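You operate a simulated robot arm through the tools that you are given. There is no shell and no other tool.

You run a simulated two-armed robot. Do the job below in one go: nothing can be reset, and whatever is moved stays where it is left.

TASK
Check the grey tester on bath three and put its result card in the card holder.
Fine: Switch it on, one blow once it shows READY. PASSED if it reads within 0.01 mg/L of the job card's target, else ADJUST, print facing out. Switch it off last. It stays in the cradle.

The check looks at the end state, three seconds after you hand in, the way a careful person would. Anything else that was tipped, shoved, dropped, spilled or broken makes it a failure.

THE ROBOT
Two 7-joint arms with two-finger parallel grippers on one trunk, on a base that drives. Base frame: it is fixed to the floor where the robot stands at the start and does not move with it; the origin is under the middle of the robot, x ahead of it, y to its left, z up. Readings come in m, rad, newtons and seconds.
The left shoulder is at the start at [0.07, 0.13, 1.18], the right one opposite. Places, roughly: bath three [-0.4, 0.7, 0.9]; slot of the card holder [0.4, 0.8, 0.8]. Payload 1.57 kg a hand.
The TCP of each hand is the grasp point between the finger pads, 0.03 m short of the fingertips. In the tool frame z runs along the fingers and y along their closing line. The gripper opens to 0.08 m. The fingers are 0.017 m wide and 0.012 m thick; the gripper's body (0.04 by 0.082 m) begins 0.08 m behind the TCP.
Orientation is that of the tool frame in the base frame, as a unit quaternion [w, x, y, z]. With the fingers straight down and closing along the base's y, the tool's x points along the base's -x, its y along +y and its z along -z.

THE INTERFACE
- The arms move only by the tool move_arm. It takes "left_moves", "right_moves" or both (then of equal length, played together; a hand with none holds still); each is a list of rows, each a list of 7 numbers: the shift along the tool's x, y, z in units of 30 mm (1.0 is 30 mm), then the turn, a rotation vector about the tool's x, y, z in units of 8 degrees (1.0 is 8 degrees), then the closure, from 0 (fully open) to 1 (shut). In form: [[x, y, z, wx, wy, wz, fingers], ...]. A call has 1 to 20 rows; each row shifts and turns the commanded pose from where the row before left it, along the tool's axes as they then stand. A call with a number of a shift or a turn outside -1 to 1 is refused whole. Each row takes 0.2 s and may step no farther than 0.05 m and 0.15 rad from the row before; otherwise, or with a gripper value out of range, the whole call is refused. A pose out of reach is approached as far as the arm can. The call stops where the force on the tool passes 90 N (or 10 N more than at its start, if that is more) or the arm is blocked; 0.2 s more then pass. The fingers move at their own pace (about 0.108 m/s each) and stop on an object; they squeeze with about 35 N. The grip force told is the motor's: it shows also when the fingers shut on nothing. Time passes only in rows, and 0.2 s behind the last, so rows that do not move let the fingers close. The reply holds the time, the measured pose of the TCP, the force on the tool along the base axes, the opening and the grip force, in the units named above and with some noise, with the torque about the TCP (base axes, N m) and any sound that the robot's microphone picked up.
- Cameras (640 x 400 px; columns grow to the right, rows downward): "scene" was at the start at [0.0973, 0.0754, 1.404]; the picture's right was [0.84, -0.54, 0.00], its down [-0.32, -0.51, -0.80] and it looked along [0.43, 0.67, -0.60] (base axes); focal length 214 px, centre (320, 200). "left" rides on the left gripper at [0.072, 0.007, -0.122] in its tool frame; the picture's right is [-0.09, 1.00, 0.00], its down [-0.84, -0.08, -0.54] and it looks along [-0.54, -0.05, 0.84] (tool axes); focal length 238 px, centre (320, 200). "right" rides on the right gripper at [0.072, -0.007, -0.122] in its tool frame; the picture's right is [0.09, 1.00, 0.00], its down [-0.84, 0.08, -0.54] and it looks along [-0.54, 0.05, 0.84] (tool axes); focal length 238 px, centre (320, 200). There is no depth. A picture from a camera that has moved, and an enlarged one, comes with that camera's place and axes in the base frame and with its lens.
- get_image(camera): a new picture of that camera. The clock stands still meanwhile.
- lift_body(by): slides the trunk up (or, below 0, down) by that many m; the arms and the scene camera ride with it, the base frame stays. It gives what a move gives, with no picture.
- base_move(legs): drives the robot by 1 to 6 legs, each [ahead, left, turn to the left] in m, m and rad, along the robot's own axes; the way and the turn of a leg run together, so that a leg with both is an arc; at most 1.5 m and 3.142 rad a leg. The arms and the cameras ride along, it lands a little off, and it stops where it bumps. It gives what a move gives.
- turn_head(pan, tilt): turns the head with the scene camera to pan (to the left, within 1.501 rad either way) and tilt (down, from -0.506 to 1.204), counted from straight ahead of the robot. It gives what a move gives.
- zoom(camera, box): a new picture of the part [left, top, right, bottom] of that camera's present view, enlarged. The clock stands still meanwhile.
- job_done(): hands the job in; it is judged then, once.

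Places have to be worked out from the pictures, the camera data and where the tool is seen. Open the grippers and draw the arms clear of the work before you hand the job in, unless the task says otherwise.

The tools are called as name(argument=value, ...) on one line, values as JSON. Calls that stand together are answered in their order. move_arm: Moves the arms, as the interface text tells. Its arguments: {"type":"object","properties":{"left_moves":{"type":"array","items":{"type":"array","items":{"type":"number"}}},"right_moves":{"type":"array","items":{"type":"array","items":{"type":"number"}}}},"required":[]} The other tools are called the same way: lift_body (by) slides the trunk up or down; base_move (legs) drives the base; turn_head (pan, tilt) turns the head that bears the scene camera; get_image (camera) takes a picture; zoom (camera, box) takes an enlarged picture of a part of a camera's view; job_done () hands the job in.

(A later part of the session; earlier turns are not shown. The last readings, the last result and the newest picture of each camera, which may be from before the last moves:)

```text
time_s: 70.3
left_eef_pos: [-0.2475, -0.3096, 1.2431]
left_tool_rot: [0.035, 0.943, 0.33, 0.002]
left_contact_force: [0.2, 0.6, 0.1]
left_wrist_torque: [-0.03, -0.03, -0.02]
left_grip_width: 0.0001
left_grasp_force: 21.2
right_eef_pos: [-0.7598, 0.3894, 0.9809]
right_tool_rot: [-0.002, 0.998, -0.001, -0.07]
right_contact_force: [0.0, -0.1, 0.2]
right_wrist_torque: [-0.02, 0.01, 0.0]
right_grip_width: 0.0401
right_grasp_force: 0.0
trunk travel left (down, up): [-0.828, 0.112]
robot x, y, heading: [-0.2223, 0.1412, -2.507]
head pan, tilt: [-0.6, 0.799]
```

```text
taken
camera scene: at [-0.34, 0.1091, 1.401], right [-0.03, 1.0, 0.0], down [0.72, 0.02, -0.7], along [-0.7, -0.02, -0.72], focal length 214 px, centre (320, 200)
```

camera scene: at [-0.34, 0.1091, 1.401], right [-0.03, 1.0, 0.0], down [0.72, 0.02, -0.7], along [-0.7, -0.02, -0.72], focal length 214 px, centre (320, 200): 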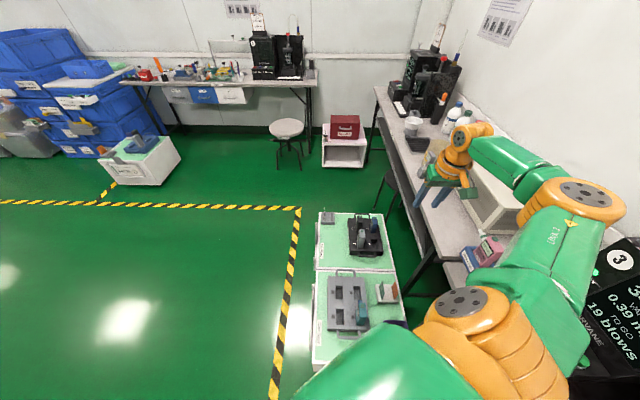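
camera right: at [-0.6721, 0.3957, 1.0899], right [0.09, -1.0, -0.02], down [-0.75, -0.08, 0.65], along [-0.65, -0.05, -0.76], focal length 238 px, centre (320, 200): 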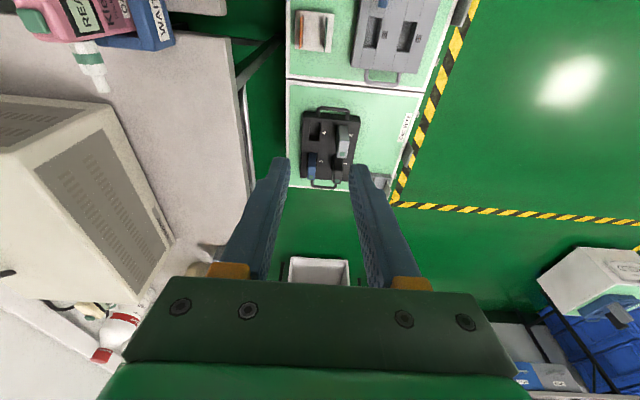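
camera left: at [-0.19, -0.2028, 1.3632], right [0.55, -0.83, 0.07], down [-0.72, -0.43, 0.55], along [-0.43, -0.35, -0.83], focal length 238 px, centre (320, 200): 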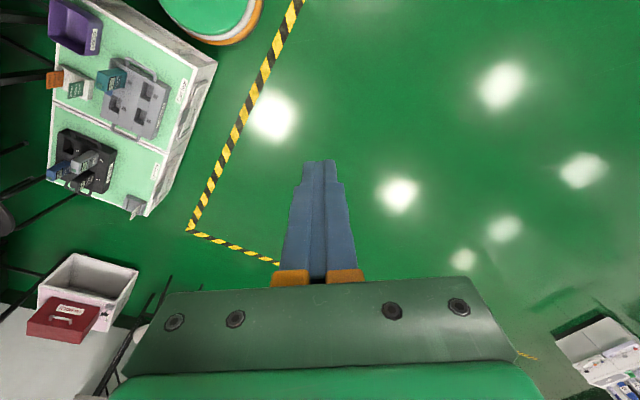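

Taking the elbow disc at z ≈ 1.23, both views give elbow y ≈ 0.41; I add 3 cm more margin, re-extend, and then lower the trunk partly while watching.

base_move(legs=[[0.0178, 0.0242, 0]])

move_arm(right_moves=[[0, -0.5, 0, 0, 0, 0, 0.5], [0, -0.4, 0, 0, 0, 0, 0.5]])

lift_body(by=-0.25)

get_image(camera="scene")

get_image(camera="right")

```text
time_s: 71.1
left_eef_pos: [-0.2469, -0.3329, 1.2468]
left_tool_rot: [0.038, 0.943, 0.331, 0.002]
left_contact_force: [-0.3, 0.7, 0.9]
left_wrist_torque: [-0.06, 0.02, 0.0]
left_grip_width: 0.0001
left_grasp_force: 21.4
right_eef_pos: [-0.7586, 0.3653, 0.9795]
right_tool_rot: [0.002, 0.998, -0.001, -0.07]
right_contact_force: [0.2, 0.8, -0.4]
right_wrist_torque: [-0.08, -0.02, 0.04]
right_grip_width: 0.0399
right_grasp_force: 0.1
trunk travel left (down, up): [-0.828, 0.112]
robot x, y, heading: [-0.2209, 0.1115, -2.512]
head pan, tilt: [-0.6, 0.799]
```

```text
time_s: 71.7
left_eef_pos: [-0.2483, -0.3372, 1.2438]
left_tool_rot: [0.036, 0.943, 0.331, 0.001]
left_contact_force: [0.8, 0.8, -0.5]
left_wrist_torque: [-0.06, 0.01, 0.0]
left_grip_width: 0.0
left_grasp_force: 20.9
right_eef_pos: [-0.7586, 0.3894, 0.9816]
right_tool_rot: [-0.001, 0.998, -0.001, -0.07]
right_contact_force: [-0.6, 0.8, 0.1]
right_wrist_torque: [-0.02, -0.03, 0.01]
right_grip_width: 0.04
right_grasp_force: 0.1
trunk travel left (down, up): [-0.828, 0.112]
robot x, y, heading: [-0.2175, 0.1105, -2.505]
head pan, tilt: [-0.6, 0.799]
```

```text
time_s: 74.3
left_eef_pos: [-0.2482, -0.3384, 0.9931]
left_tool_rot: [0.035, 0.943, 0.331, 0.003]
left_contact_force: [-0.2, -0.4, 0.2]
left_wrist_torque: [-0.02, -0.03, 0.02]
left_grip_width: 0.0
left_grasp_force: 21.4
right_eef_pos: [-0.7582, 0.3879, 0.7311]
right_tool_rot: [-0.001, 0.998, -0.002, -0.07]
right_contact_force: [-0.2, 0.1, -0.9]
right_wrist_torque: [0.0, -0.01, 0.0]
right_grip_width: 0.04
right_grasp_force: 0.1
trunk travel left (down, up): [-0.578, 0.362]
robot x, y, heading: [-0.2219, 0.1102, -2.511]
head pan, tilt: [-0.6, 0.799]
```

```text
taken
camera scene: at [-0.3401, 0.0792, 1.1511], right [-0.03, 1.0, 0.0], down [0.72, 0.02, -0.7], along [-0.7, -0.02, -0.72], focal length 214 px, centre (320, 200)
```

scene: 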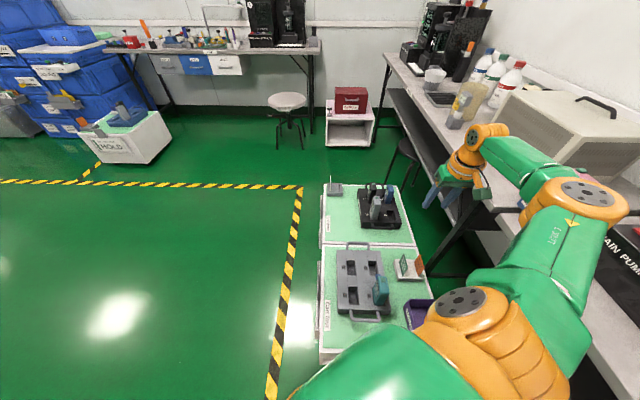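

```text
taken
camera right: at [-0.6703, 0.394, 0.8417], right [0.09, -1.0, -0.02], down [-0.75, -0.08, 0.65], along [-0.65, -0.05, -0.76], focal length 238 px, centre (320, 200)
```

right: 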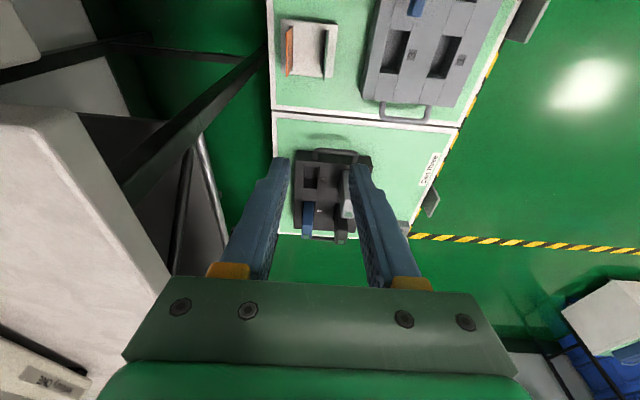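

Elbow estimate is y ≈ 0.37–0.41, clear of the bench edge at 0.5. I continue down in two steps, checking forces.

lift_body(by=-0.12)

get_image(camera="scene")

```text
time_s: 75.8
left_eef_pos: [-0.2479, -0.3388, 0.8739]
left_tool_rot: [0.035, 0.943, 0.331, 0.002]
left_contact_force: [0.2, -0.8, 0.2]
left_wrist_torque: [0.0, -0.01, 0.0]
left_grip_width: 0.0004
left_grasp_force: 22.0
right_eef_pos: [-0.759, 0.3871, 0.6115]
right_tool_rot: [-0.002, 0.997, -0.001, -0.071]
right_contact_force: [0.2, 0.0, 0.1]
right_wrist_torque: [-0.02, -0.03, 0.0]
right_grip_width: 0.0401
right_grasp_force: 0.1
trunk travel left (down, up): [-0.458, 0.482]
robot x, y, heading: [-0.2178, 0.1079, -2.514]
head pan, tilt: [-0.6, 0.799]
```

```text
taken
camera scene: at [-0.3401, 0.0793, 1.0311], right [-0.03, 1.0, 0.0], down [0.72, 0.02, -0.7], along [-0.7, -0.02, -0.72], focal length 214 px, centre (320, 200)
```

scene: 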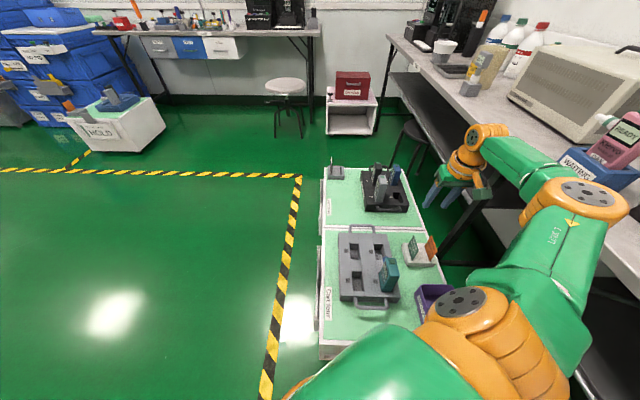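

I zoom at the elbow and bench edge to judge the gap before passing the bench-top level.

zoom(camera="scene", box=[440, 100, 640, 300])

turn_head(pan=-1.3, tilt=0.8)

get_image(camera="scene")

```text
2.00 times, centred on (540, 200) of scene
camera zoom: at [-0.3401, 0.0793, 1.0311], right [-0.03, 1.0, 0.0], down [0.72, 0.02, -0.7], along [-0.7, -0.02, -0.72], focal length 429 px, centre (-120, 200)
```

zoom: 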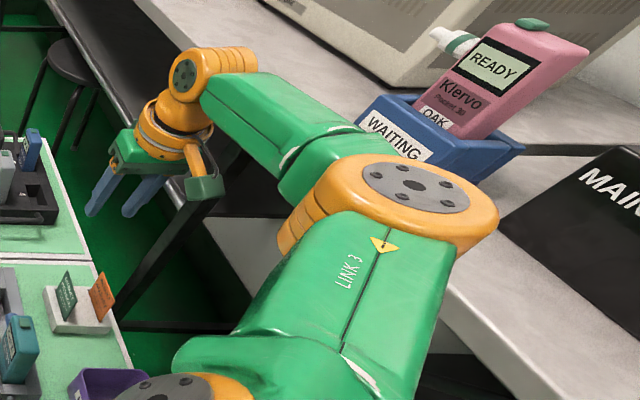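

```text
time_s: 76.8
left_eef_pos: [-0.2468, -0.3386, 0.8732]
left_tool_rot: [0.035, 0.943, 0.331, 0.002]
left_contact_force: [-0.4, 0.0, -0.6]
left_wrist_torque: [-0.03, 0.02, 0.0]
left_grip_width: 0.0001
left_grasp_force: 21.7
right_eef_pos: [-0.7592, 0.3874, 0.6107]
right_tool_rot: [-0.002, 0.998, -0.001, -0.07]
right_contact_force: [-1.2, 0.5, 0.5]
right_wrist_torque: [0.0, 0.01, 0.03]
right_grip_width: 0.0398
right_grasp_force: 0.0
trunk travel left (down, up): [-0.458, 0.482]
robot x, y, heading: [-0.2202, 0.1085, -2.513]
head pan, tilt: [-1.3, 0.799]
```

```text
taken
camera scene: at [-0.323, 0.1317, 1.031], right [0.62, 0.79, 0.0], down [0.56, -0.44, -0.7], along [-0.55, 0.43, -0.72], focal length 214 px, centre (320, 200)
```

scene: 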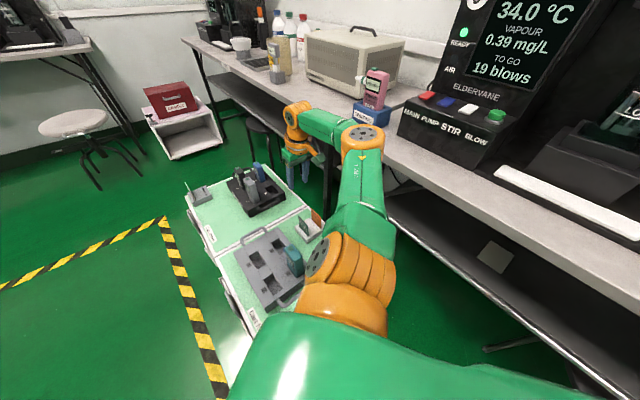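

Triangulation puts the elbow at (-0.516, 0.363), 9 cm clear of the bench edge. I lower on to bring the hand above the cards.

lift_body(by=-0.15)

turn_head(pan=-0.6, tilt=0.8)

get_image(camera="scene")

get_image(camera="right")

zoom(camera="scene", box=[380, 130, 520, 270])

```text
time_s: 78.6
left_eef_pos: [-0.2482, -0.3396, 0.7249]
left_tool_rot: [0.036, 0.943, 0.331, 0.002]
left_contact_force: [-1.2, 0.2, 0.2]
left_wrist_torque: [0.02, -0.07, 0.04]
left_grip_width: 0.0
left_grasp_force: 21.2
right_eef_pos: [-0.7581, 0.3882, 0.4608]
right_tool_rot: [-0.002, 0.998, -0.001, -0.071]
right_contact_force: [-0.2, -0.1, -0.9]
right_wrist_torque: [0.03, -0.01, -0.01]
right_grip_width: 0.0399
right_grasp_force: 0.1
trunk travel left (down, up): [-0.308, 0.632]
robot x, y, heading: [-0.2196, 0.1123, -2.507]
head pan, tilt: [-1.3, 0.799]
```

```text
time_s: 79.7
left_eef_pos: [-0.2486, -0.3392, 0.7241]
left_tool_rot: [0.035, 0.943, 0.33, 0.002]
left_contact_force: [0.3, 0.0, -1.3]
left_wrist_torque: [0.0, -0.01, 0.02]
left_grip_width: 0.0
left_grasp_force: 22.0
right_eef_pos: [-0.7592, 0.3883, 0.4612]
right_tool_rot: [-0.001, 0.997, -0.002, -0.071]
right_contact_force: [-0.4, -0.2, 0.6]
right_wrist_torque: [-0.01, -0.02, -0.02]
right_grip_width: 0.0399
right_grasp_force: 0.1
trunk travel left (down, up): [-0.308, 0.632]
robot x, y, heading: [-0.2196, 0.1095, -2.508]
head pan, tilt: [-0.6, 0.799]
```

```text
taken
camera scene: at [-0.3402, 0.0793, 0.881], right [-0.03, 1.0, 0.0], down [0.72, 0.02, -0.7], along [-0.7, -0.02, -0.72], focal length 214 px, centre (320, 200)
```

scene: 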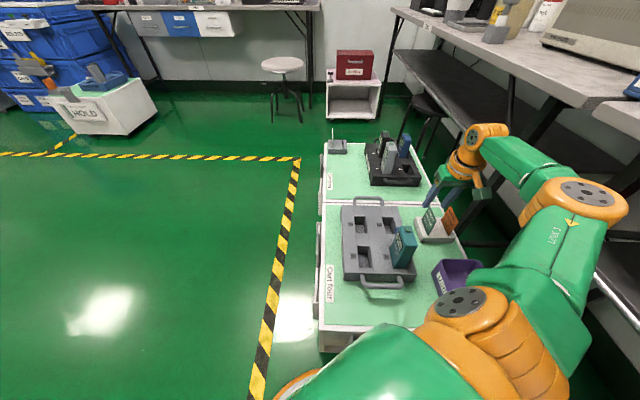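

```text
taken
camera right: at [-0.6703, 0.394, 0.5717], right [0.09, -1.0, -0.02], down [-0.75, -0.08, 0.65], along [-0.65, -0.05, -0.76], focal length 238 px, centre (320, 200)
```

right: 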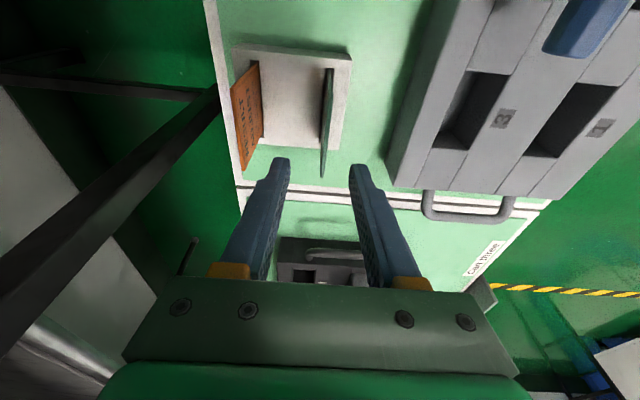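

```text
2.86 times, centred on (450, 200) of scene
camera zoom: at [-0.3402, 0.0793, 0.881], right [-0.03, 1.0, 0.0], down [0.72, 0.02, -0.7], along [-0.7, -0.02, -0.72], focal length 613 px, centre (-51, 200)
```

zoom: 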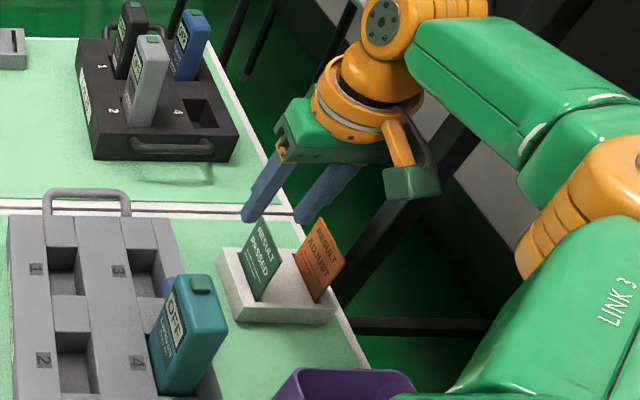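

The right hand is right above: card top at about z 0.42, y 0.386, centre x ≈ -0.743, between the half-open fingers. I lower the hand around it.

move_arm(right_moves=[[0.36, 0.03, 0.2, 0, 0, 0, 0.5], [0.3, 0.03, 0.5, 0, 0, 0, 0.5], [0.06, 0, 0.5, 0, 0, 0, 0.5], [0, 0, 0.5, 0, 0, 0, 0.5]])

zoom(camera="scene", box=[390, 150, 490, 250])

get_image(camera="right")

```text
time_s: 80.7
left_eef_pos: [-0.2488, -0.3392, 0.7237]
left_tool_rot: [0.036, 0.943, 0.33, 0.002]
left_contact_force: [-1.3, 0.0, 0.6]
left_wrist_torque: [0.01, -0.03, 0.02]
left_grip_width: 0.0
left_grasp_force: 21.4
right_eef_pos: [-0.7445, 0.3869, 0.4065]
right_tool_rot: [-0.002, 0.997, -0.001, -0.071]
right_contact_force: [-0.1, -0.6, 0.0]
right_wrist_torque: [-0.02, 0.05, 0.03]
right_grip_width: 0.0398
right_grasp_force: 0.1
trunk travel left (down, up): [-0.308, 0.632]
robot x, y, heading: [-0.2206, 0.1072, -2.511]
head pan, tilt: [-0.6, 0.799]
```

```text
4.00 times, centred on (440, 200) of scene
camera zoom: at [-0.3403, 0.0793, 0.881], right [-0.03, 1.0, 0.0], down [0.72, 0.02, -0.7], along [-0.7, -0.02, -0.72], focal length 858 px, centre (-160, 200)
```

zoom: 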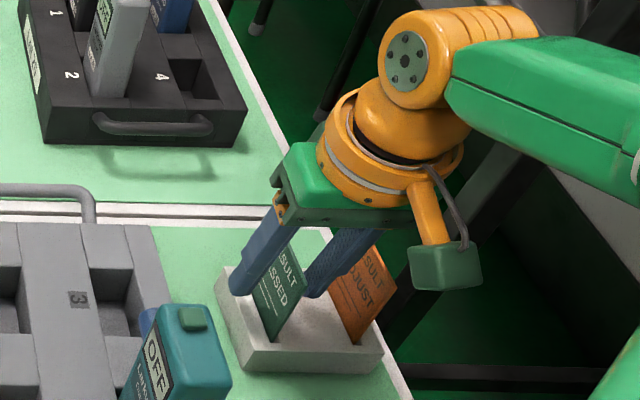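

```text
taken
camera right: at [-0.656, 0.3925, 0.5175], right [0.09, -1.0, -0.02], down [-0.75, -0.08, 0.65], along [-0.65, -0.05, -0.76], focal length 238 px, centre (320, 200)
```

right: 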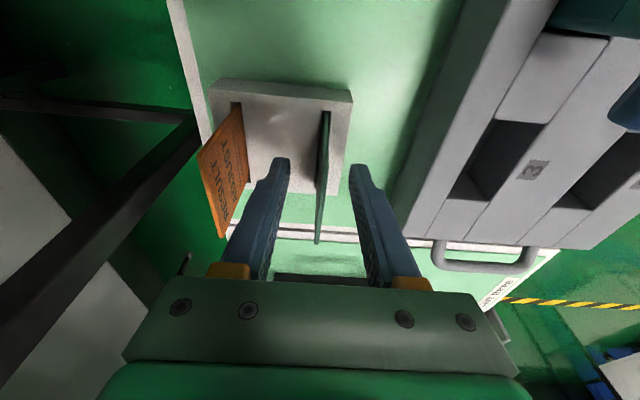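

The card stands centred between the pads. I close the gripper on it.

move_arm(right_moves=[[0, 0, 0, 0, 0, 0, 0.8], [0, 0, 0, 0, 0, 0, 1], [0, 0, 0, 0, 0, 0, 1], [0, 0, 0, 0, 0, 0, 1]])

get_image(camera="right")

zoom(camera="scene", box=[390, 150, 490, 250])

```text
time_s: 81.7
left_eef_pos: [-0.2475, -0.3392, 0.7237]
left_tool_rot: [0.035, 0.943, 0.331, 0.003]
left_contact_force: [0.4, 0.0, 0.6]
left_wrist_torque: [0.01, 0.04, -0.05]
left_grip_width: 0.0002
left_grasp_force: 20.9
right_eef_pos: [-0.7448, 0.3872, 0.4072]
right_tool_rot: [-0.002, 0.997, -0.001, -0.071]
right_contact_force: [0.1, -1.1, -0.2]
right_wrist_torque: [0.0, 0.03, 0.03]
right_grip_width: 0.0016
right_grasp_force: 23.2
trunk travel left (down, up): [-0.308, 0.632]
robot x, y, heading: [-0.2199, 0.1101, -2.51]
head pan, tilt: [-0.6, 0.799]
```

```text
taken
camera right: at [-0.656, 0.3924, 0.5177], right [0.09, -1.0, -0.02], down [-0.75, -0.08, 0.65], along [-0.65, -0.05, -0.76], focal length 238 px, centre (320, 200)
```

right: 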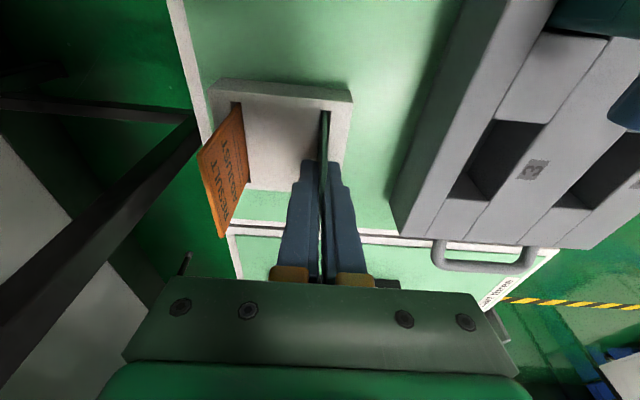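

```text
4.00 times, centred on (440, 200) of scene
camera zoom: at [-0.3402, 0.0792, 0.881], right [-0.03, 1.0, 0.0], down [0.72, 0.02, -0.7], along [-0.7, -0.02, -0.72], focal length 858 px, centre (-160, 200)
```

zoom: 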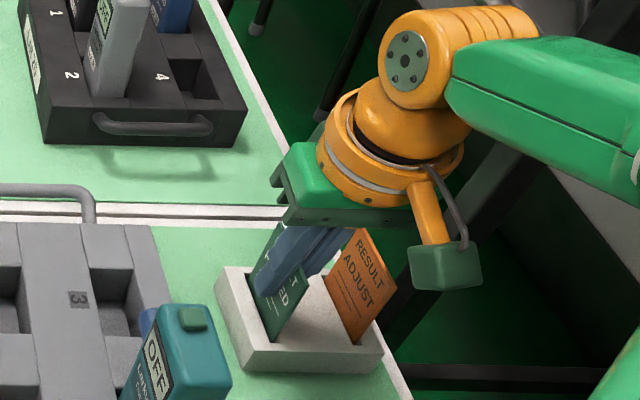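

Gripped (1.6 mm). I lift straight up with the trunk, first a little.

lift_body(by=0.08)

get_image(camera="scene")

zoom(camera="scene", box=[390, 130, 490, 250])

```text
time_s: 82.8
left_eef_pos: [-0.2475, -0.3388, 0.804]
left_tool_rot: [0.036, 0.943, 0.331, 0.002]
left_contact_force: [0.0, 0.2, -0.1]
left_wrist_torque: [-0.03, 0.0, -0.02]
left_grip_width: 0.0002
left_grasp_force: 21.5
right_eef_pos: [-0.7443, 0.3853, 0.4872]
right_tool_rot: [-0.002, 0.997, -0.001, -0.071]
right_contact_force: [-1.2, -0.6, -0.3]
right_wrist_torque: [0.03, 0.01, 0.02]
right_grip_width: 0.0018
right_grasp_force: 23.1
trunk travel left (down, up): [-0.388, 0.552]
robot x, y, heading: [-0.2232, 0.1085, -2.506]
head pan, tilt: [-0.6, 0.799]
```

```text
taken
camera scene: at [-0.3403, 0.0792, 0.961], right [-0.03, 1.0, 0.0], down [0.72, 0.02, -0.7], along [-0.7, -0.02, -0.72], focal length 214 px, centre (320, 200)
```

scene: 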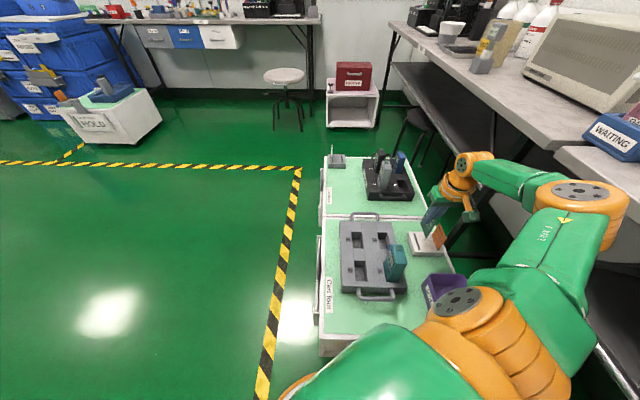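

```text
3.33 times, centred on (440, 190) of scene
camera zoom: at [-0.3403, 0.0792, 0.961], right [-0.03, 1.0, 0.0], down [0.72, 0.02, -0.7], along [-0.7, -0.02, -0.72], focal length 715 px, centre (-80, 233)
```

zoom: 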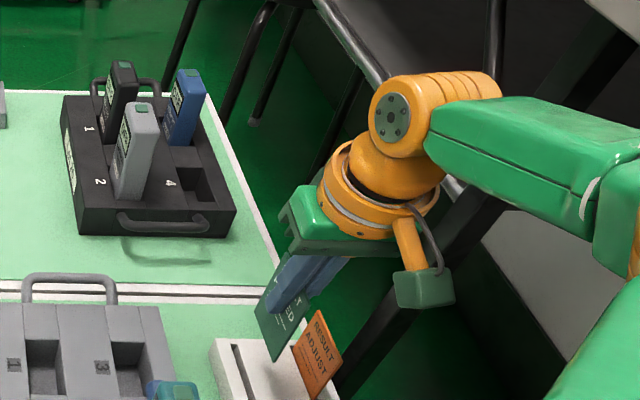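

The card is out of the rack. I raise the trunk well above the bench.

lift_body(by=0.5)

get_image(camera="right")

get_image(camera="scene")

```text
refused: 0.5 is not a number from -0.4 to 0.4
```

```text
taken
camera right: at [-0.656, 0.3924, 0.5977], right [0.09, -1.0, -0.02], down [-0.75, -0.08, 0.65], along [-0.65, -0.05, -0.76], focal length 238 px, centre (320, 200)
```

right: 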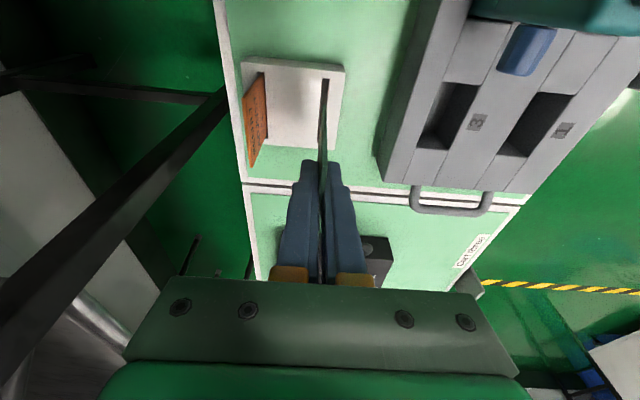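

```text
taken
camera scene: at [-0.3403, 0.0792, 0.961], right [-0.03, 1.0, 0.0], down [0.72, 0.02, -0.7], along [-0.7, -0.02, -0.72], focal length 214 px, centre (320, 200)
```

scene: 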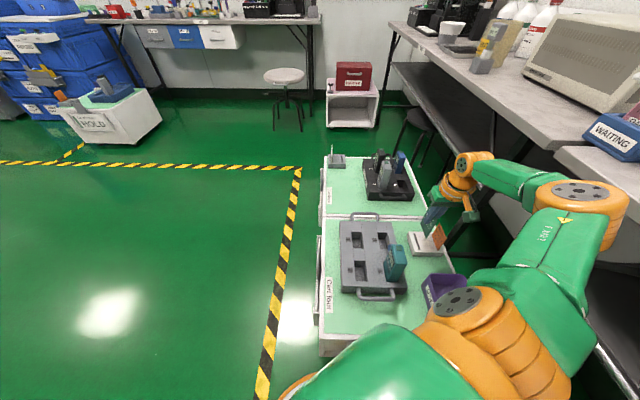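

The lift limit is 0.4 per call, so I raise in two calls.

lift_body(by=0.3)

lift_body(by=0.2)

get_image(camera="right")

get_image(camera="scene")

```text
time_s: 85.8
left_eef_pos: [-0.2484, -0.3388, 1.1036]
left_tool_rot: [0.036, 0.943, 0.33, 0.001]
left_contact_force: [-0.2, -0.2, 0.2]
left_wrist_torque: [-0.02, 0.0, 0.01]
left_grip_width: 0.0001
left_grasp_force: 21.3
right_eef_pos: [-0.7447, 0.3868, 0.787]
right_tool_rot: [-0.002, 0.998, -0.001, -0.07]
right_contact_force: [0.3, 0.3, -0.1]
right_wrist_torque: [0.0, 0.02, 0.0]
right_grip_width: 0.0019
right_grasp_force: 23.5
trunk travel left (down, up): [-0.688, 0.252]
robot x, y, heading: [-0.2192, 0.1079, -2.507]
head pan, tilt: [-0.6, 0.799]
```

```text
time_s: 88.0
left_eef_pos: [-0.2483, -0.34, 1.3054]
left_tool_rot: [0.035, 0.943, 0.331, 0.002]
left_contact_force: [0.6, -0.2, -0.7]
left_wrist_torque: [-0.02, -0.01, 0.0]
left_grip_width: 0.0
left_grasp_force: 21.5
right_eef_pos: [-0.7443, 0.3862, 0.9856]
right_tool_rot: [-0.001, 0.997, -0.001, -0.071]
right_contact_force: [-0.2, 0.1, -0.8]
right_wrist_torque: [0.03, 0.02, 0.01]
right_grip_width: 0.0018
right_grasp_force: 23.2
trunk travel left (down, up): [-0.888, 0.052]
robot x, y, heading: [-0.2192, 0.1093, -2.507]
head pan, tilt: [-0.6, 0.799]
```

```text
taken
camera right: at [-0.6561, 0.3924, 1.0977], right [0.09, -1.0, -0.02], down [-0.75, -0.08, 0.65], along [-0.65, -0.05, -0.76], focal length 238 px, centre (320, 200)
```

right: 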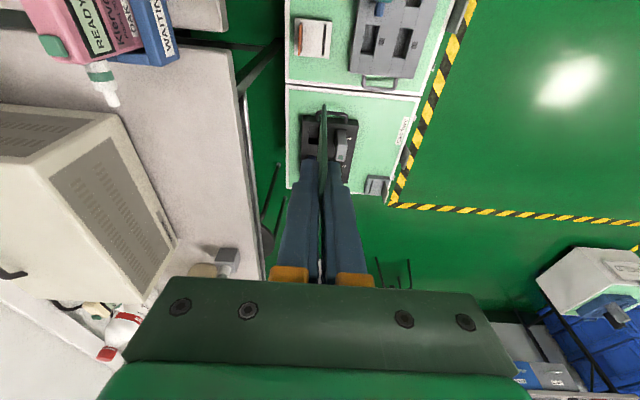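

```text
taken
camera scene: at [-0.3403, 0.0792, 1.461], right [-0.03, 1.0, 0.0], down [0.72, 0.02, -0.7], along [-0.7, -0.02, -0.72], focal length 214 px, centre (320, 200)
```

scene: 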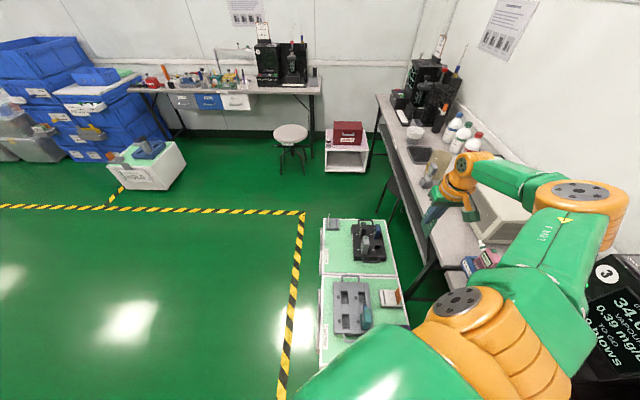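

The card is securely held, print facing -y (towards the aisle). I retract the right hand towards the front of the robot, high, before driving to the holder.

move_arm(right_moves=[[0.31, 0.944, -0.47, 0, 0, 0, 1], [0.31, 0.944, -0.47, 0, 0, 0, 1], [0.31, 0.944, -0.47, 0, 0, 0, 1], [0.31, 0.944, -0.47, 0, 0, 0, 1], [0.31, 0.944, -0.47, 0, 0, 0, 1], [0.31, 0.944, -0.47, 0, 0, 0, 1], [0.31, 0.944, -0.47, 0, 0, 0, 1], [0.31, 0.944, -0.47, 0, 0, 0, 1], [0.31, 0.944, -0.47, 0, 0, 0, 1], [0.31, 0.944, -0.47, 0, 0, 0, 1]])

get_image(camera="scene")

get_image(camera="right")

```text
time_s: 90.2
left_eef_pos: [-0.2489, -0.3418, 1.3037]
left_tool_rot: [0.035, 0.943, 0.331, 0.003]
left_contact_force: [-0.5, -0.2, 0.1]
left_wrist_torque: [0.02, 0.02, -0.02]
left_grip_width: 0.0001
left_grasp_force: 21.3
right_eef_pos: [-0.6318, 0.1009, 1.1129]
right_tool_rot: [-0.003, 0.997, -0.002, -0.071]
right_contact_force: [0.1, -0.2, -0.9]
right_wrist_torque: [0.02, 0.02, -0.02]
right_grip_width: 0.002
right_grasp_force: 23.7
trunk travel left (down, up): [-0.888, 0.052]
robot x, y, heading: [-0.2224, 0.1135, -2.509]
head pan, tilt: [-0.6, 0.799]
```

```text
taken
camera scene: at [-0.34, 0.0775, 1.461], right [-0.03, 1.0, 0.0], down [0.72, 0.02, -0.7], along [-0.7, -0.02, -0.72], focal length 214 px, centre (320, 200)
```

scene: 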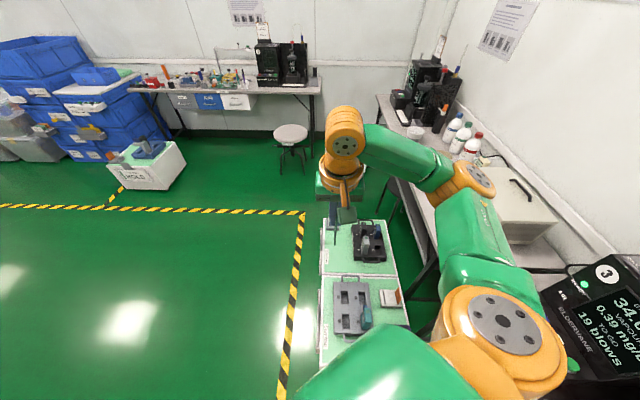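

```text
taken
camera right: at [-0.5437, 0.1068, 1.2239], right [0.09, -1.0, -0.02], down [-0.75, -0.08, 0.65], along [-0.65, -0.04, -0.76], focal length 238 px, centre (320, 200)
```

right: 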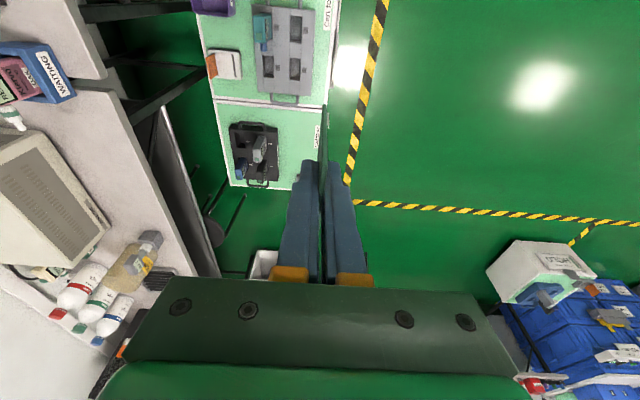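

Now I drive south-east to about (0.12, -0.02), then turn right to heading about 128°.

base_move(legs=[[-0.1976, 0.309, 0], [0, 0, -1.54]])

turn_head(pan=-0.8, tilt=0.8)

get_image(camera="scene")

get_image(camera="right")

```text
time_s: 96.3
left_eef_pos: [-0.3268, -0.0089, 1.3046]
left_tool_rot: [0.027, 0.908, -0.417, -0.023]
left_contact_force: [0.6, -0.2, -0.7]
left_wrist_torque: [0.01, -0.01, 0.02]
left_grip_width: 0.0001
left_grasp_force: 21.1
right_eef_pos: [0.1011, 0.3911, 1.113]
right_tool_rot: [-0.05, 0.717, -0.693, -0.05]
right_contact_force: [0.1, -0.3, 0.8]
right_wrist_torque: [-0.01, 0.03, -0.01]
right_grip_width: 0.0019
right_grasp_force: 23.4
trunk travel left (down, up): [-0.888, 0.052]
robot x, y, heading: [0.1238, -0.0211, 2.238]
head pan, tilt: [-0.6, 0.799]
```

```text
time_s: 97.0
left_eef_pos: [-0.3267, -0.0083, 1.3036]
left_tool_rot: [0.027, 0.908, -0.417, -0.023]
left_contact_force: [0.3, 0.2, -0.1]
left_wrist_torque: [-0.04, 0.0, 0.01]
left_grip_width: 0.0
left_grasp_force: 21.3
right_eef_pos: [0.1017, 0.3916, 1.1129]
right_tool_rot: [-0.05, 0.717, -0.694, -0.049]
right_contact_force: [-0.2, -0.1, 0.1]
right_wrist_torque: [0.0, -0.02, -0.01]
right_grip_width: 0.002
right_grasp_force: 23.5
trunk travel left (down, up): [-0.888, 0.052]
robot x, y, heading: [0.1214, -0.0243, 2.239]
head pan, tilt: [-0.799, 0.799]
```

```text
taken
camera scene: at [0.1035, 0.1, 1.461], right [0.99, -0.13, 0.0], down [-0.09, -0.71, -0.7], along [0.09, 0.69, -0.72], focal length 214 px, centre (320, 200)
```

scene: 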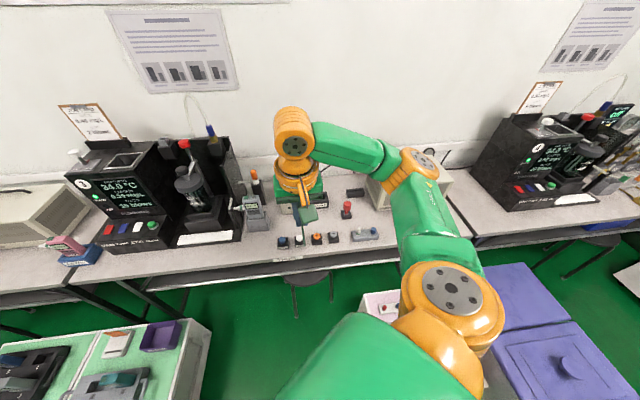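

```text
taken
camera right: at [0.1111, 0.3032, 1.2237], right [-0.99, -0.12, -0.02], down [-0.1, 0.75, 0.65], along [-0.07, 0.65, -0.76], focal length 238 px, centre (320, 200)
```

right: 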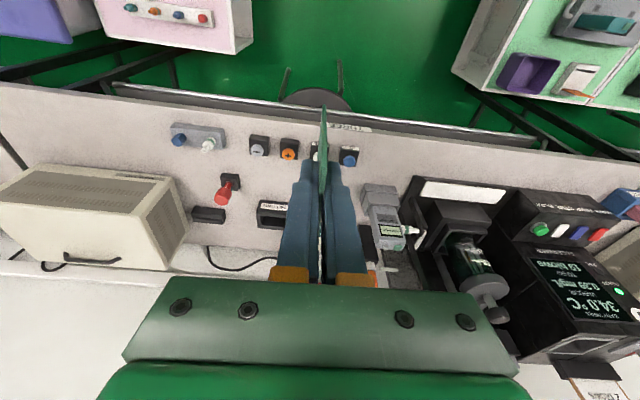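

I zoom on the card holder from both cameras to fix the slot's place.

zoom(camera="scene", box=[310, 150, 430, 250])

zoom(camera="right", box=[140, 160, 280, 270])

```text
4.00 times, centred on (370, 200) of scene
camera zoom: at [0.1035, 0.1, 1.461], right [0.99, -0.13, 0.0], down [-0.09, -0.71, -0.7], along [0.09, 0.69, -0.72], focal length 858 px, centre (120, 200)
```

zoom: 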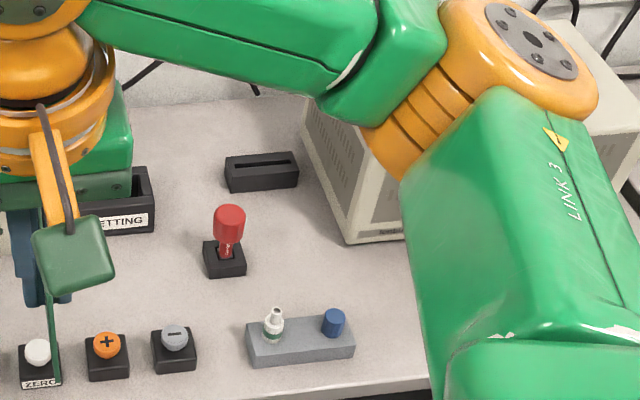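

```text
3.64 times, centred on (210, 215) of right
camera zoom: at [0.1111, 0.3032, 1.2237], right [-0.99, -0.12, -0.02], down [-0.1, 0.75, 0.65], along [-0.07, 0.65, -0.76], focal length 867 px, centre (720, 146)
```

zoom: 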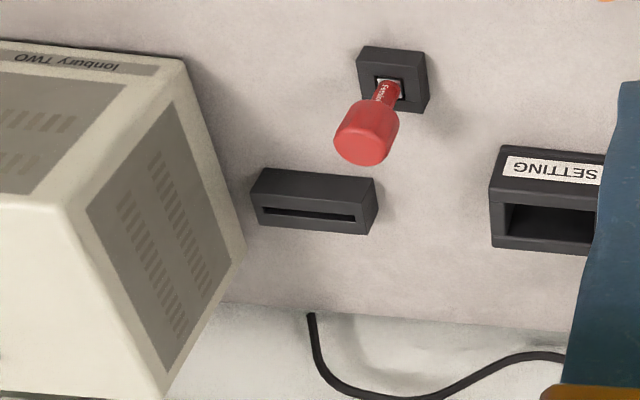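

The slot is at about (0.363, 0.795), top z ≈ 0.78, running along x; the box beside it starts at x 0.43 with top z 0.89. I now turn the hand 88° about the vertical so the card again faces the aisle, keeping its upright attitude.

move_arm(right_moves=[[0, 0, 0, -0.139, 0, -0.99, 1], [0, 0, 0, -0.139, 0, -0.99, 1], [0, 0, 0, -0.139, 0, -0.99, 1], [0, 0, 0, -0.139, 0, -0.99, 1], [0, 0, 0, -0.139, 0, -0.99, 1], [0, 0, 0, -0.139, 0, -0.99, 1], [0, 0, 0, -0.139, 0, -0.99, 1], [0, 0, 0, -0.139, 0, -0.99, 1], [0, 0, 0, -0.139, 0, -0.99, 1], [0, 0, 0, -0.139, 0, -0.99, 1], [0, 0, 0, -0.139, 0, -0.99, 1]])

get_image(camera="scene")

get_image(camera="right")

```text
time_s: 99.4
left_eef_pos: [-0.327, -0.008, 1.3038]
left_tool_rot: [0.027, 0.908, -0.418, -0.023]
left_contact_force: [0.0, -0.4, 0.7]
left_wrist_torque: [-0.03, 0.0, -0.01]
left_grip_width: 0.0
left_grasp_force: 21.6
right_eef_pos: [0.1012, 0.391, 1.1125]
right_tool_rot: [0.0, 0.998, 0.0, -0.068]
right_contact_force: [0.0, -0.1, -0.2]
right_wrist_torque: [0.02, 0.02, -0.01]
right_grip_width: 0.0018
right_grasp_force: 22.7
trunk travel left (down, up): [-0.888, 0.052]
robot x, y, heading: [0.1239, -0.0232, 2.24]
head pan, tilt: [-0.799, 0.799]
```

```text
taken
camera scene: at [0.1035, 0.1001, 1.461], right [0.99, -0.13, 0.0], down [-0.09, -0.71, -0.7], along [0.09, 0.69, -0.72], focal length 214 px, centre (320, 200)
```

scene: 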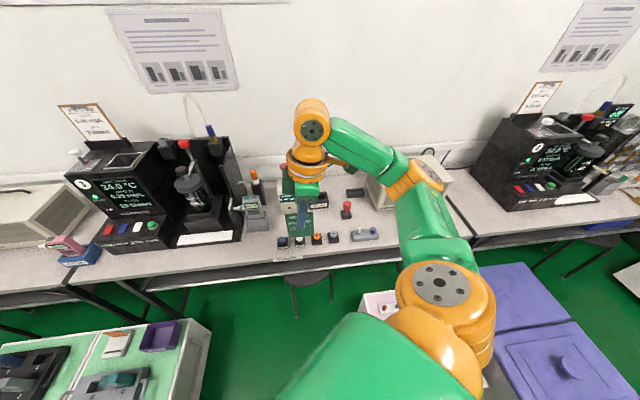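

```text
taken
camera right: at [0.1895, 0.3979, 1.2239], right [0.09, -1.0, -0.01], down [-0.76, -0.08, 0.65], along [-0.65, -0.05, -0.76], focal length 238 px, centre (320, 200)
```

right: 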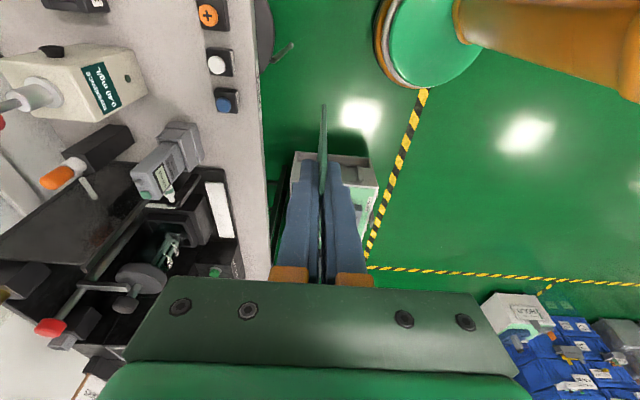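

Orientation restored exactly as at the pick. I drive up to the bench, to about (0.135, 0.275), between stool and Cart five.

base_move(legs=[[0.15, -0.128, 0], [0.0765, -0.0662, 0]])

get_image(camera="scene")

get_image(camera="right")

```text
time_s: 101.8
left_eef_pos: [-0.3135, 0.2781, 1.3032]
left_tool_rot: [0.024, 0.909, -0.416, -0.025]
left_contact_force: [0.0, 0.3, 0.8]
left_wrist_torque: [0.02, -0.01, 0.01]
left_grip_width: 0.0
left_grasp_force: 21.2
right_eef_pos: [0.114, 0.6808, 1.1152]
right_tool_rot: [-0.004, 0.998, 0.0, -0.068]
right_contact_force: [0.5, -0.6, -0.4]
right_wrist_torque: [0.03, -0.05, 0.0]
right_grip_width: 0.0019
right_grasp_force: 23.9
trunk travel left (down, up): [-0.888, 0.052]
robot x, y, heading: [0.1353, 0.2788, 2.243]
head pan, tilt: [-0.799, 0.799]
```

```text
taken
camera scene: at [0.1165, 0.3878, 1.4618], right [0.99, -0.13, 0.0], down [-0.09, -0.71, -0.7], along [0.09, 0.7, -0.71], focal length 214 px, centre (320, 200)
```

scene: 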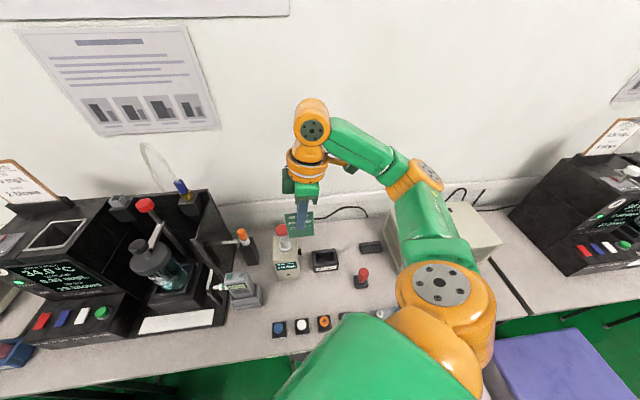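

```text
taken
camera right: at [0.2021, 0.6871, 1.2267], right [0.09, -1.0, -0.02], down [-0.76, -0.08, 0.65], along [-0.65, -0.04, -0.76], focal length 238 px, centre (320, 200)
```

right: 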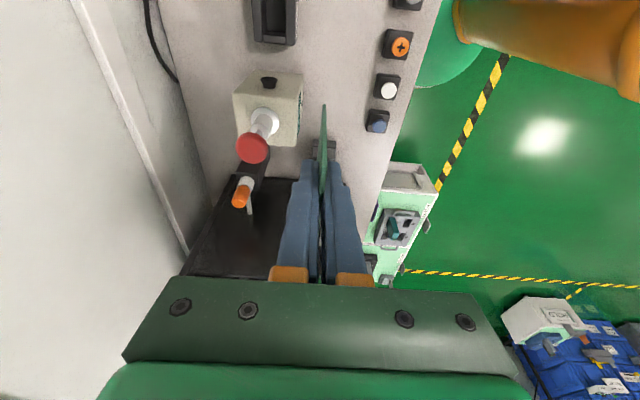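

Well positioned. I zoom again on the holder from this closer place and check the card in the hand.

zoom(camera="scene", box=[320, 210, 420, 290])

zoom(camera="scene", box=[260, 170, 350, 250])

```text
5.00 times, centred on (370, 250) of scene
camera zoom: at [0.1165, 0.3878, 1.4618], right [0.99, -0.13, 0.0], down [-0.09, -0.71, -0.7], along [0.09, 0.7, -0.71], focal length 1072 px, centre (70, -50)
```

zoom: 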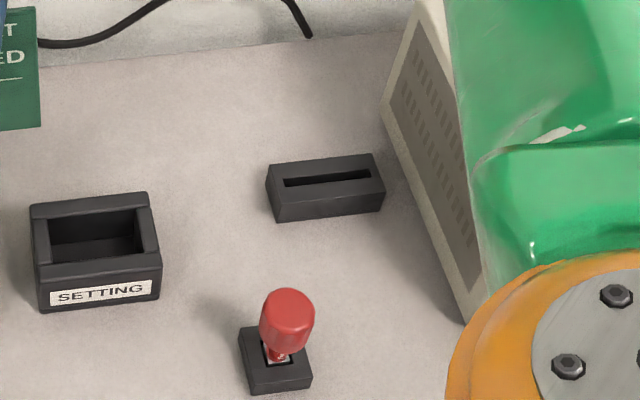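

```text
5.00 times, centred on (305, 210) of scene
camera zoom: at [0.1165, 0.3878, 1.4618], right [0.99, -0.13, 0.0], down [-0.09, -0.71, -0.7], along [0.09, 0.7, -0.71], focal length 1072 px, centre (395, 150)
```

zoom: 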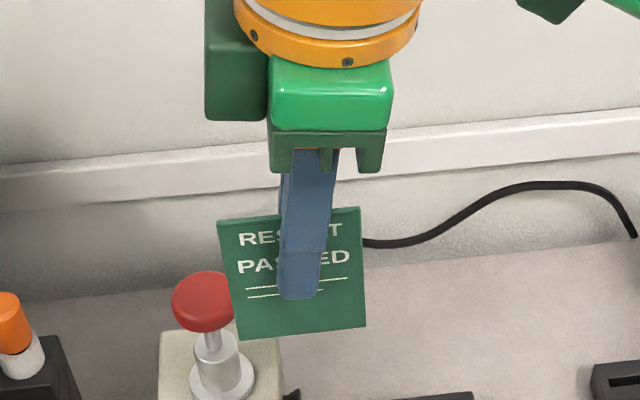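

The card is upright, print towards the aisle. I move the hand over the holder, staying high.

move_arm(right_moves=[[0.943, -0.333, 0.094, 0, 0, 0, 1], [0.943, -0.333, 0.094, 0, 0, 0, 1], [0.943, -0.333, 0.094, 0, 0, 0, 1], [0.943, -0.333, 0.094, 0, 0, 0, 1], [0.943, -0.333, 0.094, 0, 0, 0, 1], [0.943, -0.333, 0.094, 0, 0, 0, 1], [0.943, -0.333, 0.094, 0, 0, 0, 1], [0.943, -0.333, 0.094, 0, 0, 0, 1], [0.943, -0.333, 0.094, 0, 0, 0, 1]])

get_image(camera="scene")

get_image(camera="right")

```text
time_s: 103.8
left_eef_pos: [-0.312, 0.2877, 1.3033]
left_tool_rot: [0.029, 0.908, -0.416, -0.022]
left_contact_force: [0.1, 0.1, 0.8]
left_wrist_torque: [0.01, 0.02, 0.03]
left_grip_width: 0.0002
left_grasp_force: 21.7
right_eef_pos: [0.3649, 0.7778, 1.0527]
right_tool_rot: [-0.001, 0.998, 0.0, -0.069]
right_contact_force: [-0.4, -0.3, 0.7]
right_wrist_torque: [0.02, 0.02, 0.02]
right_grip_width: 0.0018
right_grasp_force: 23.4
trunk travel left (down, up): [-0.888, 0.052]
robot x, y, heading: [0.1375, 0.2728, 2.24]
head pan, tilt: [-0.799, 0.799]
```

```text
taken
camera scene: at [0.1181, 0.397, 1.461], right [0.99, -0.13, 0.0], down [-0.09, -0.71, -0.7], along [0.09, 0.69, -0.72], focal length 214 px, centre (320, 200)
```

scene: 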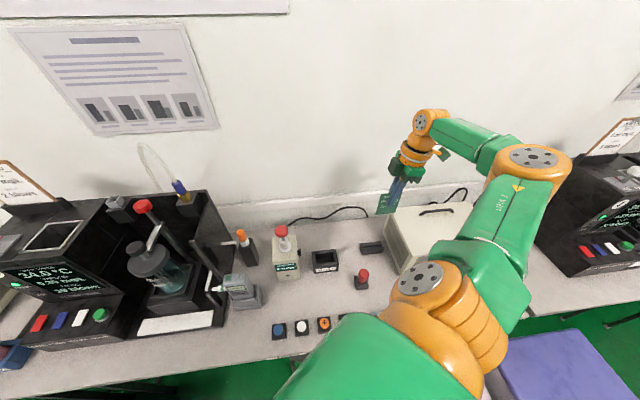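

```text
taken
camera right: at [0.4531, 0.7847, 1.1642], right [0.09, -1.0, -0.01], down [-0.76, -0.08, 0.65], along [-0.65, -0.05, -0.76], focal length 238 px, centre (320, 200)
```

right: 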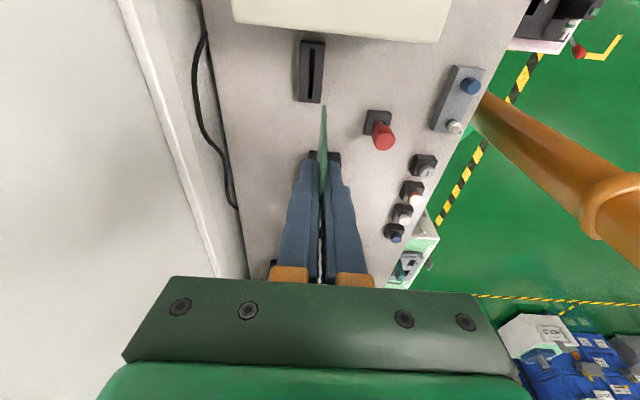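

Over the holder now at z 1.05. I re-measure the slot from both cameras with the base settled.

zoom(camera="scene", box=[330, 190, 430, 270])

zoom(camera="right", box=[260, 30, 380, 120])

```text
5.00 times, centred on (380, 230) of scene
camera zoom: at [0.1181, 0.397, 1.461], right [0.99, -0.13, 0.0], down [-0.09, -0.71, -0.7], along [0.09, 0.69, -0.72], focal length 1072 px, centre (20, 50)
```

zoom: 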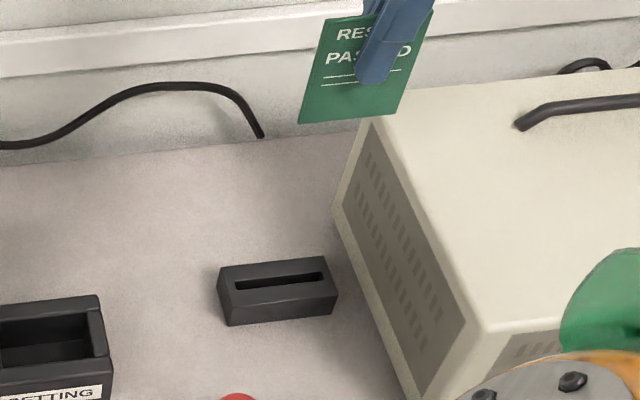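

```text
4.44 times, centred on (320, 75) of right
camera zoom: at [0.4531, 0.7847, 1.1642], right [0.09, -1.0, -0.01], down [-0.76, -0.08, 0.65], along [-0.65, -0.05, -0.76], focal length 1059 px, centre (320, 756)
```

zoom: 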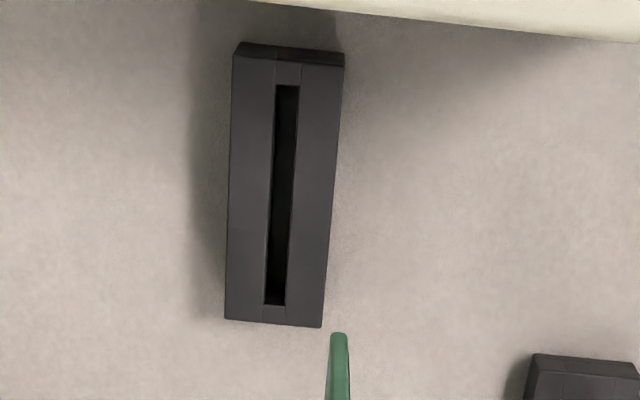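

Slot centre is (0.364, 0.796), top z ≈ 0.772, about 67 × 8 mm. I lower the trunk 0.15 m and move the hand to line up above it.

lift_body(by=-0.15)

move_arm(right_moves=[[-0.02, -0.3, 0, 0, 0, 0, 1], [-0.02, -0.3, 0, 0, 0, 0, 1]])

get_image(camera="scene")

get_image(camera="right")

```text
time_s: 105.5
left_eef_pos: [-0.3125, 0.2862, 1.1538]
left_tool_rot: [0.026, 0.908, -0.416, -0.023]
left_contact_force: [-0.2, 0.0, 0.8]
left_wrist_torque: [0.02, -0.03, 0.03]
left_grip_width: 0.0004
left_grasp_force: 21.5
right_eef_pos: [0.3646, 0.7786, 0.9039]
right_tool_rot: [-0.001, 0.998, 0.0, -0.069]
right_contact_force: [-0.7, 0.2, -0.3]
right_wrist_torque: [-0.01, 0.03, -0.03]
right_grip_width: 0.0018
right_grasp_force: 23.4
trunk travel left (down, up): [-0.738, 0.202]
robot x, y, heading: [0.1399, 0.275, 2.245]
head pan, tilt: [-0.799, 0.799]
```

```text
time_s: 106.1
left_eef_pos: [-0.3136, 0.2894, 1.1542]
left_tool_rot: [0.028, 0.909, -0.416, -0.023]
left_contact_force: [-0.1, 0.0, 0.4]
left_wrist_torque: [-0.01, -0.01, 0.03]
left_grip_width: 0.0
left_grasp_force: 21.3
right_eef_pos: [0.3629, 0.7962, 0.9046]
right_tool_rot: [0.0, 0.998, 0.0, -0.068]
right_contact_force: [-0.4, -1.0, -0.3]
right_wrist_torque: [-0.01, 0.0, 0.02]
right_grip_width: 0.0019
right_grasp_force: 23.5
trunk travel left (down, up): [-0.738, 0.202]
robot x, y, heading: [0.1372, 0.2755, 2.24]
head pan, tilt: [-0.799, 0.799]
```

```text
taken
camera scene: at [0.1171, 0.3971, 1.311], right [0.99, -0.13, 0.0], down [-0.09, -0.71, -0.7], along [0.09, 0.69, -0.72], focal length 214 px, centre (320, 200)
```

scene: 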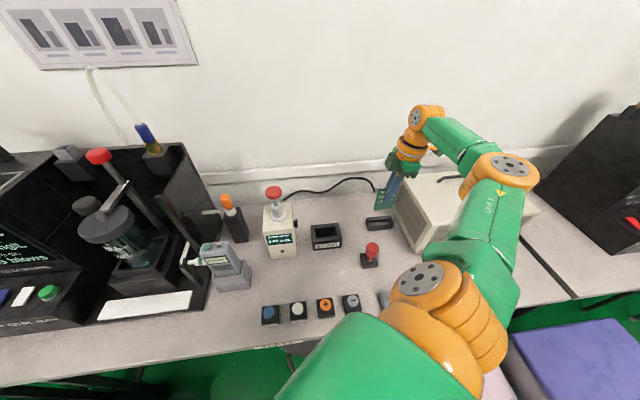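

```text
taken
camera right: at [0.4507, 0.8027, 1.015], right [0.09, -1.0, -0.01], down [-0.76, -0.08, 0.65], along [-0.65, -0.05, -0.76], focal length 238 px, centre (320, 200)
```

right: 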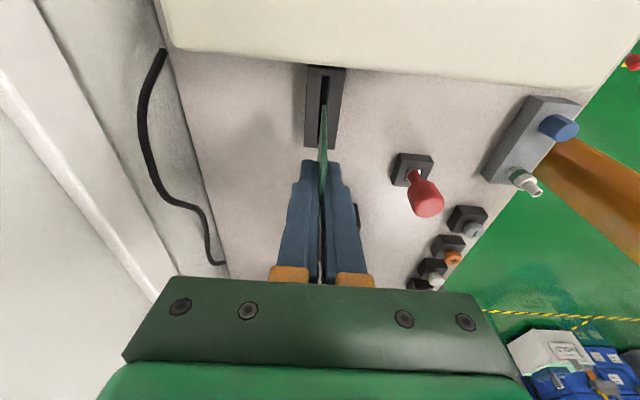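

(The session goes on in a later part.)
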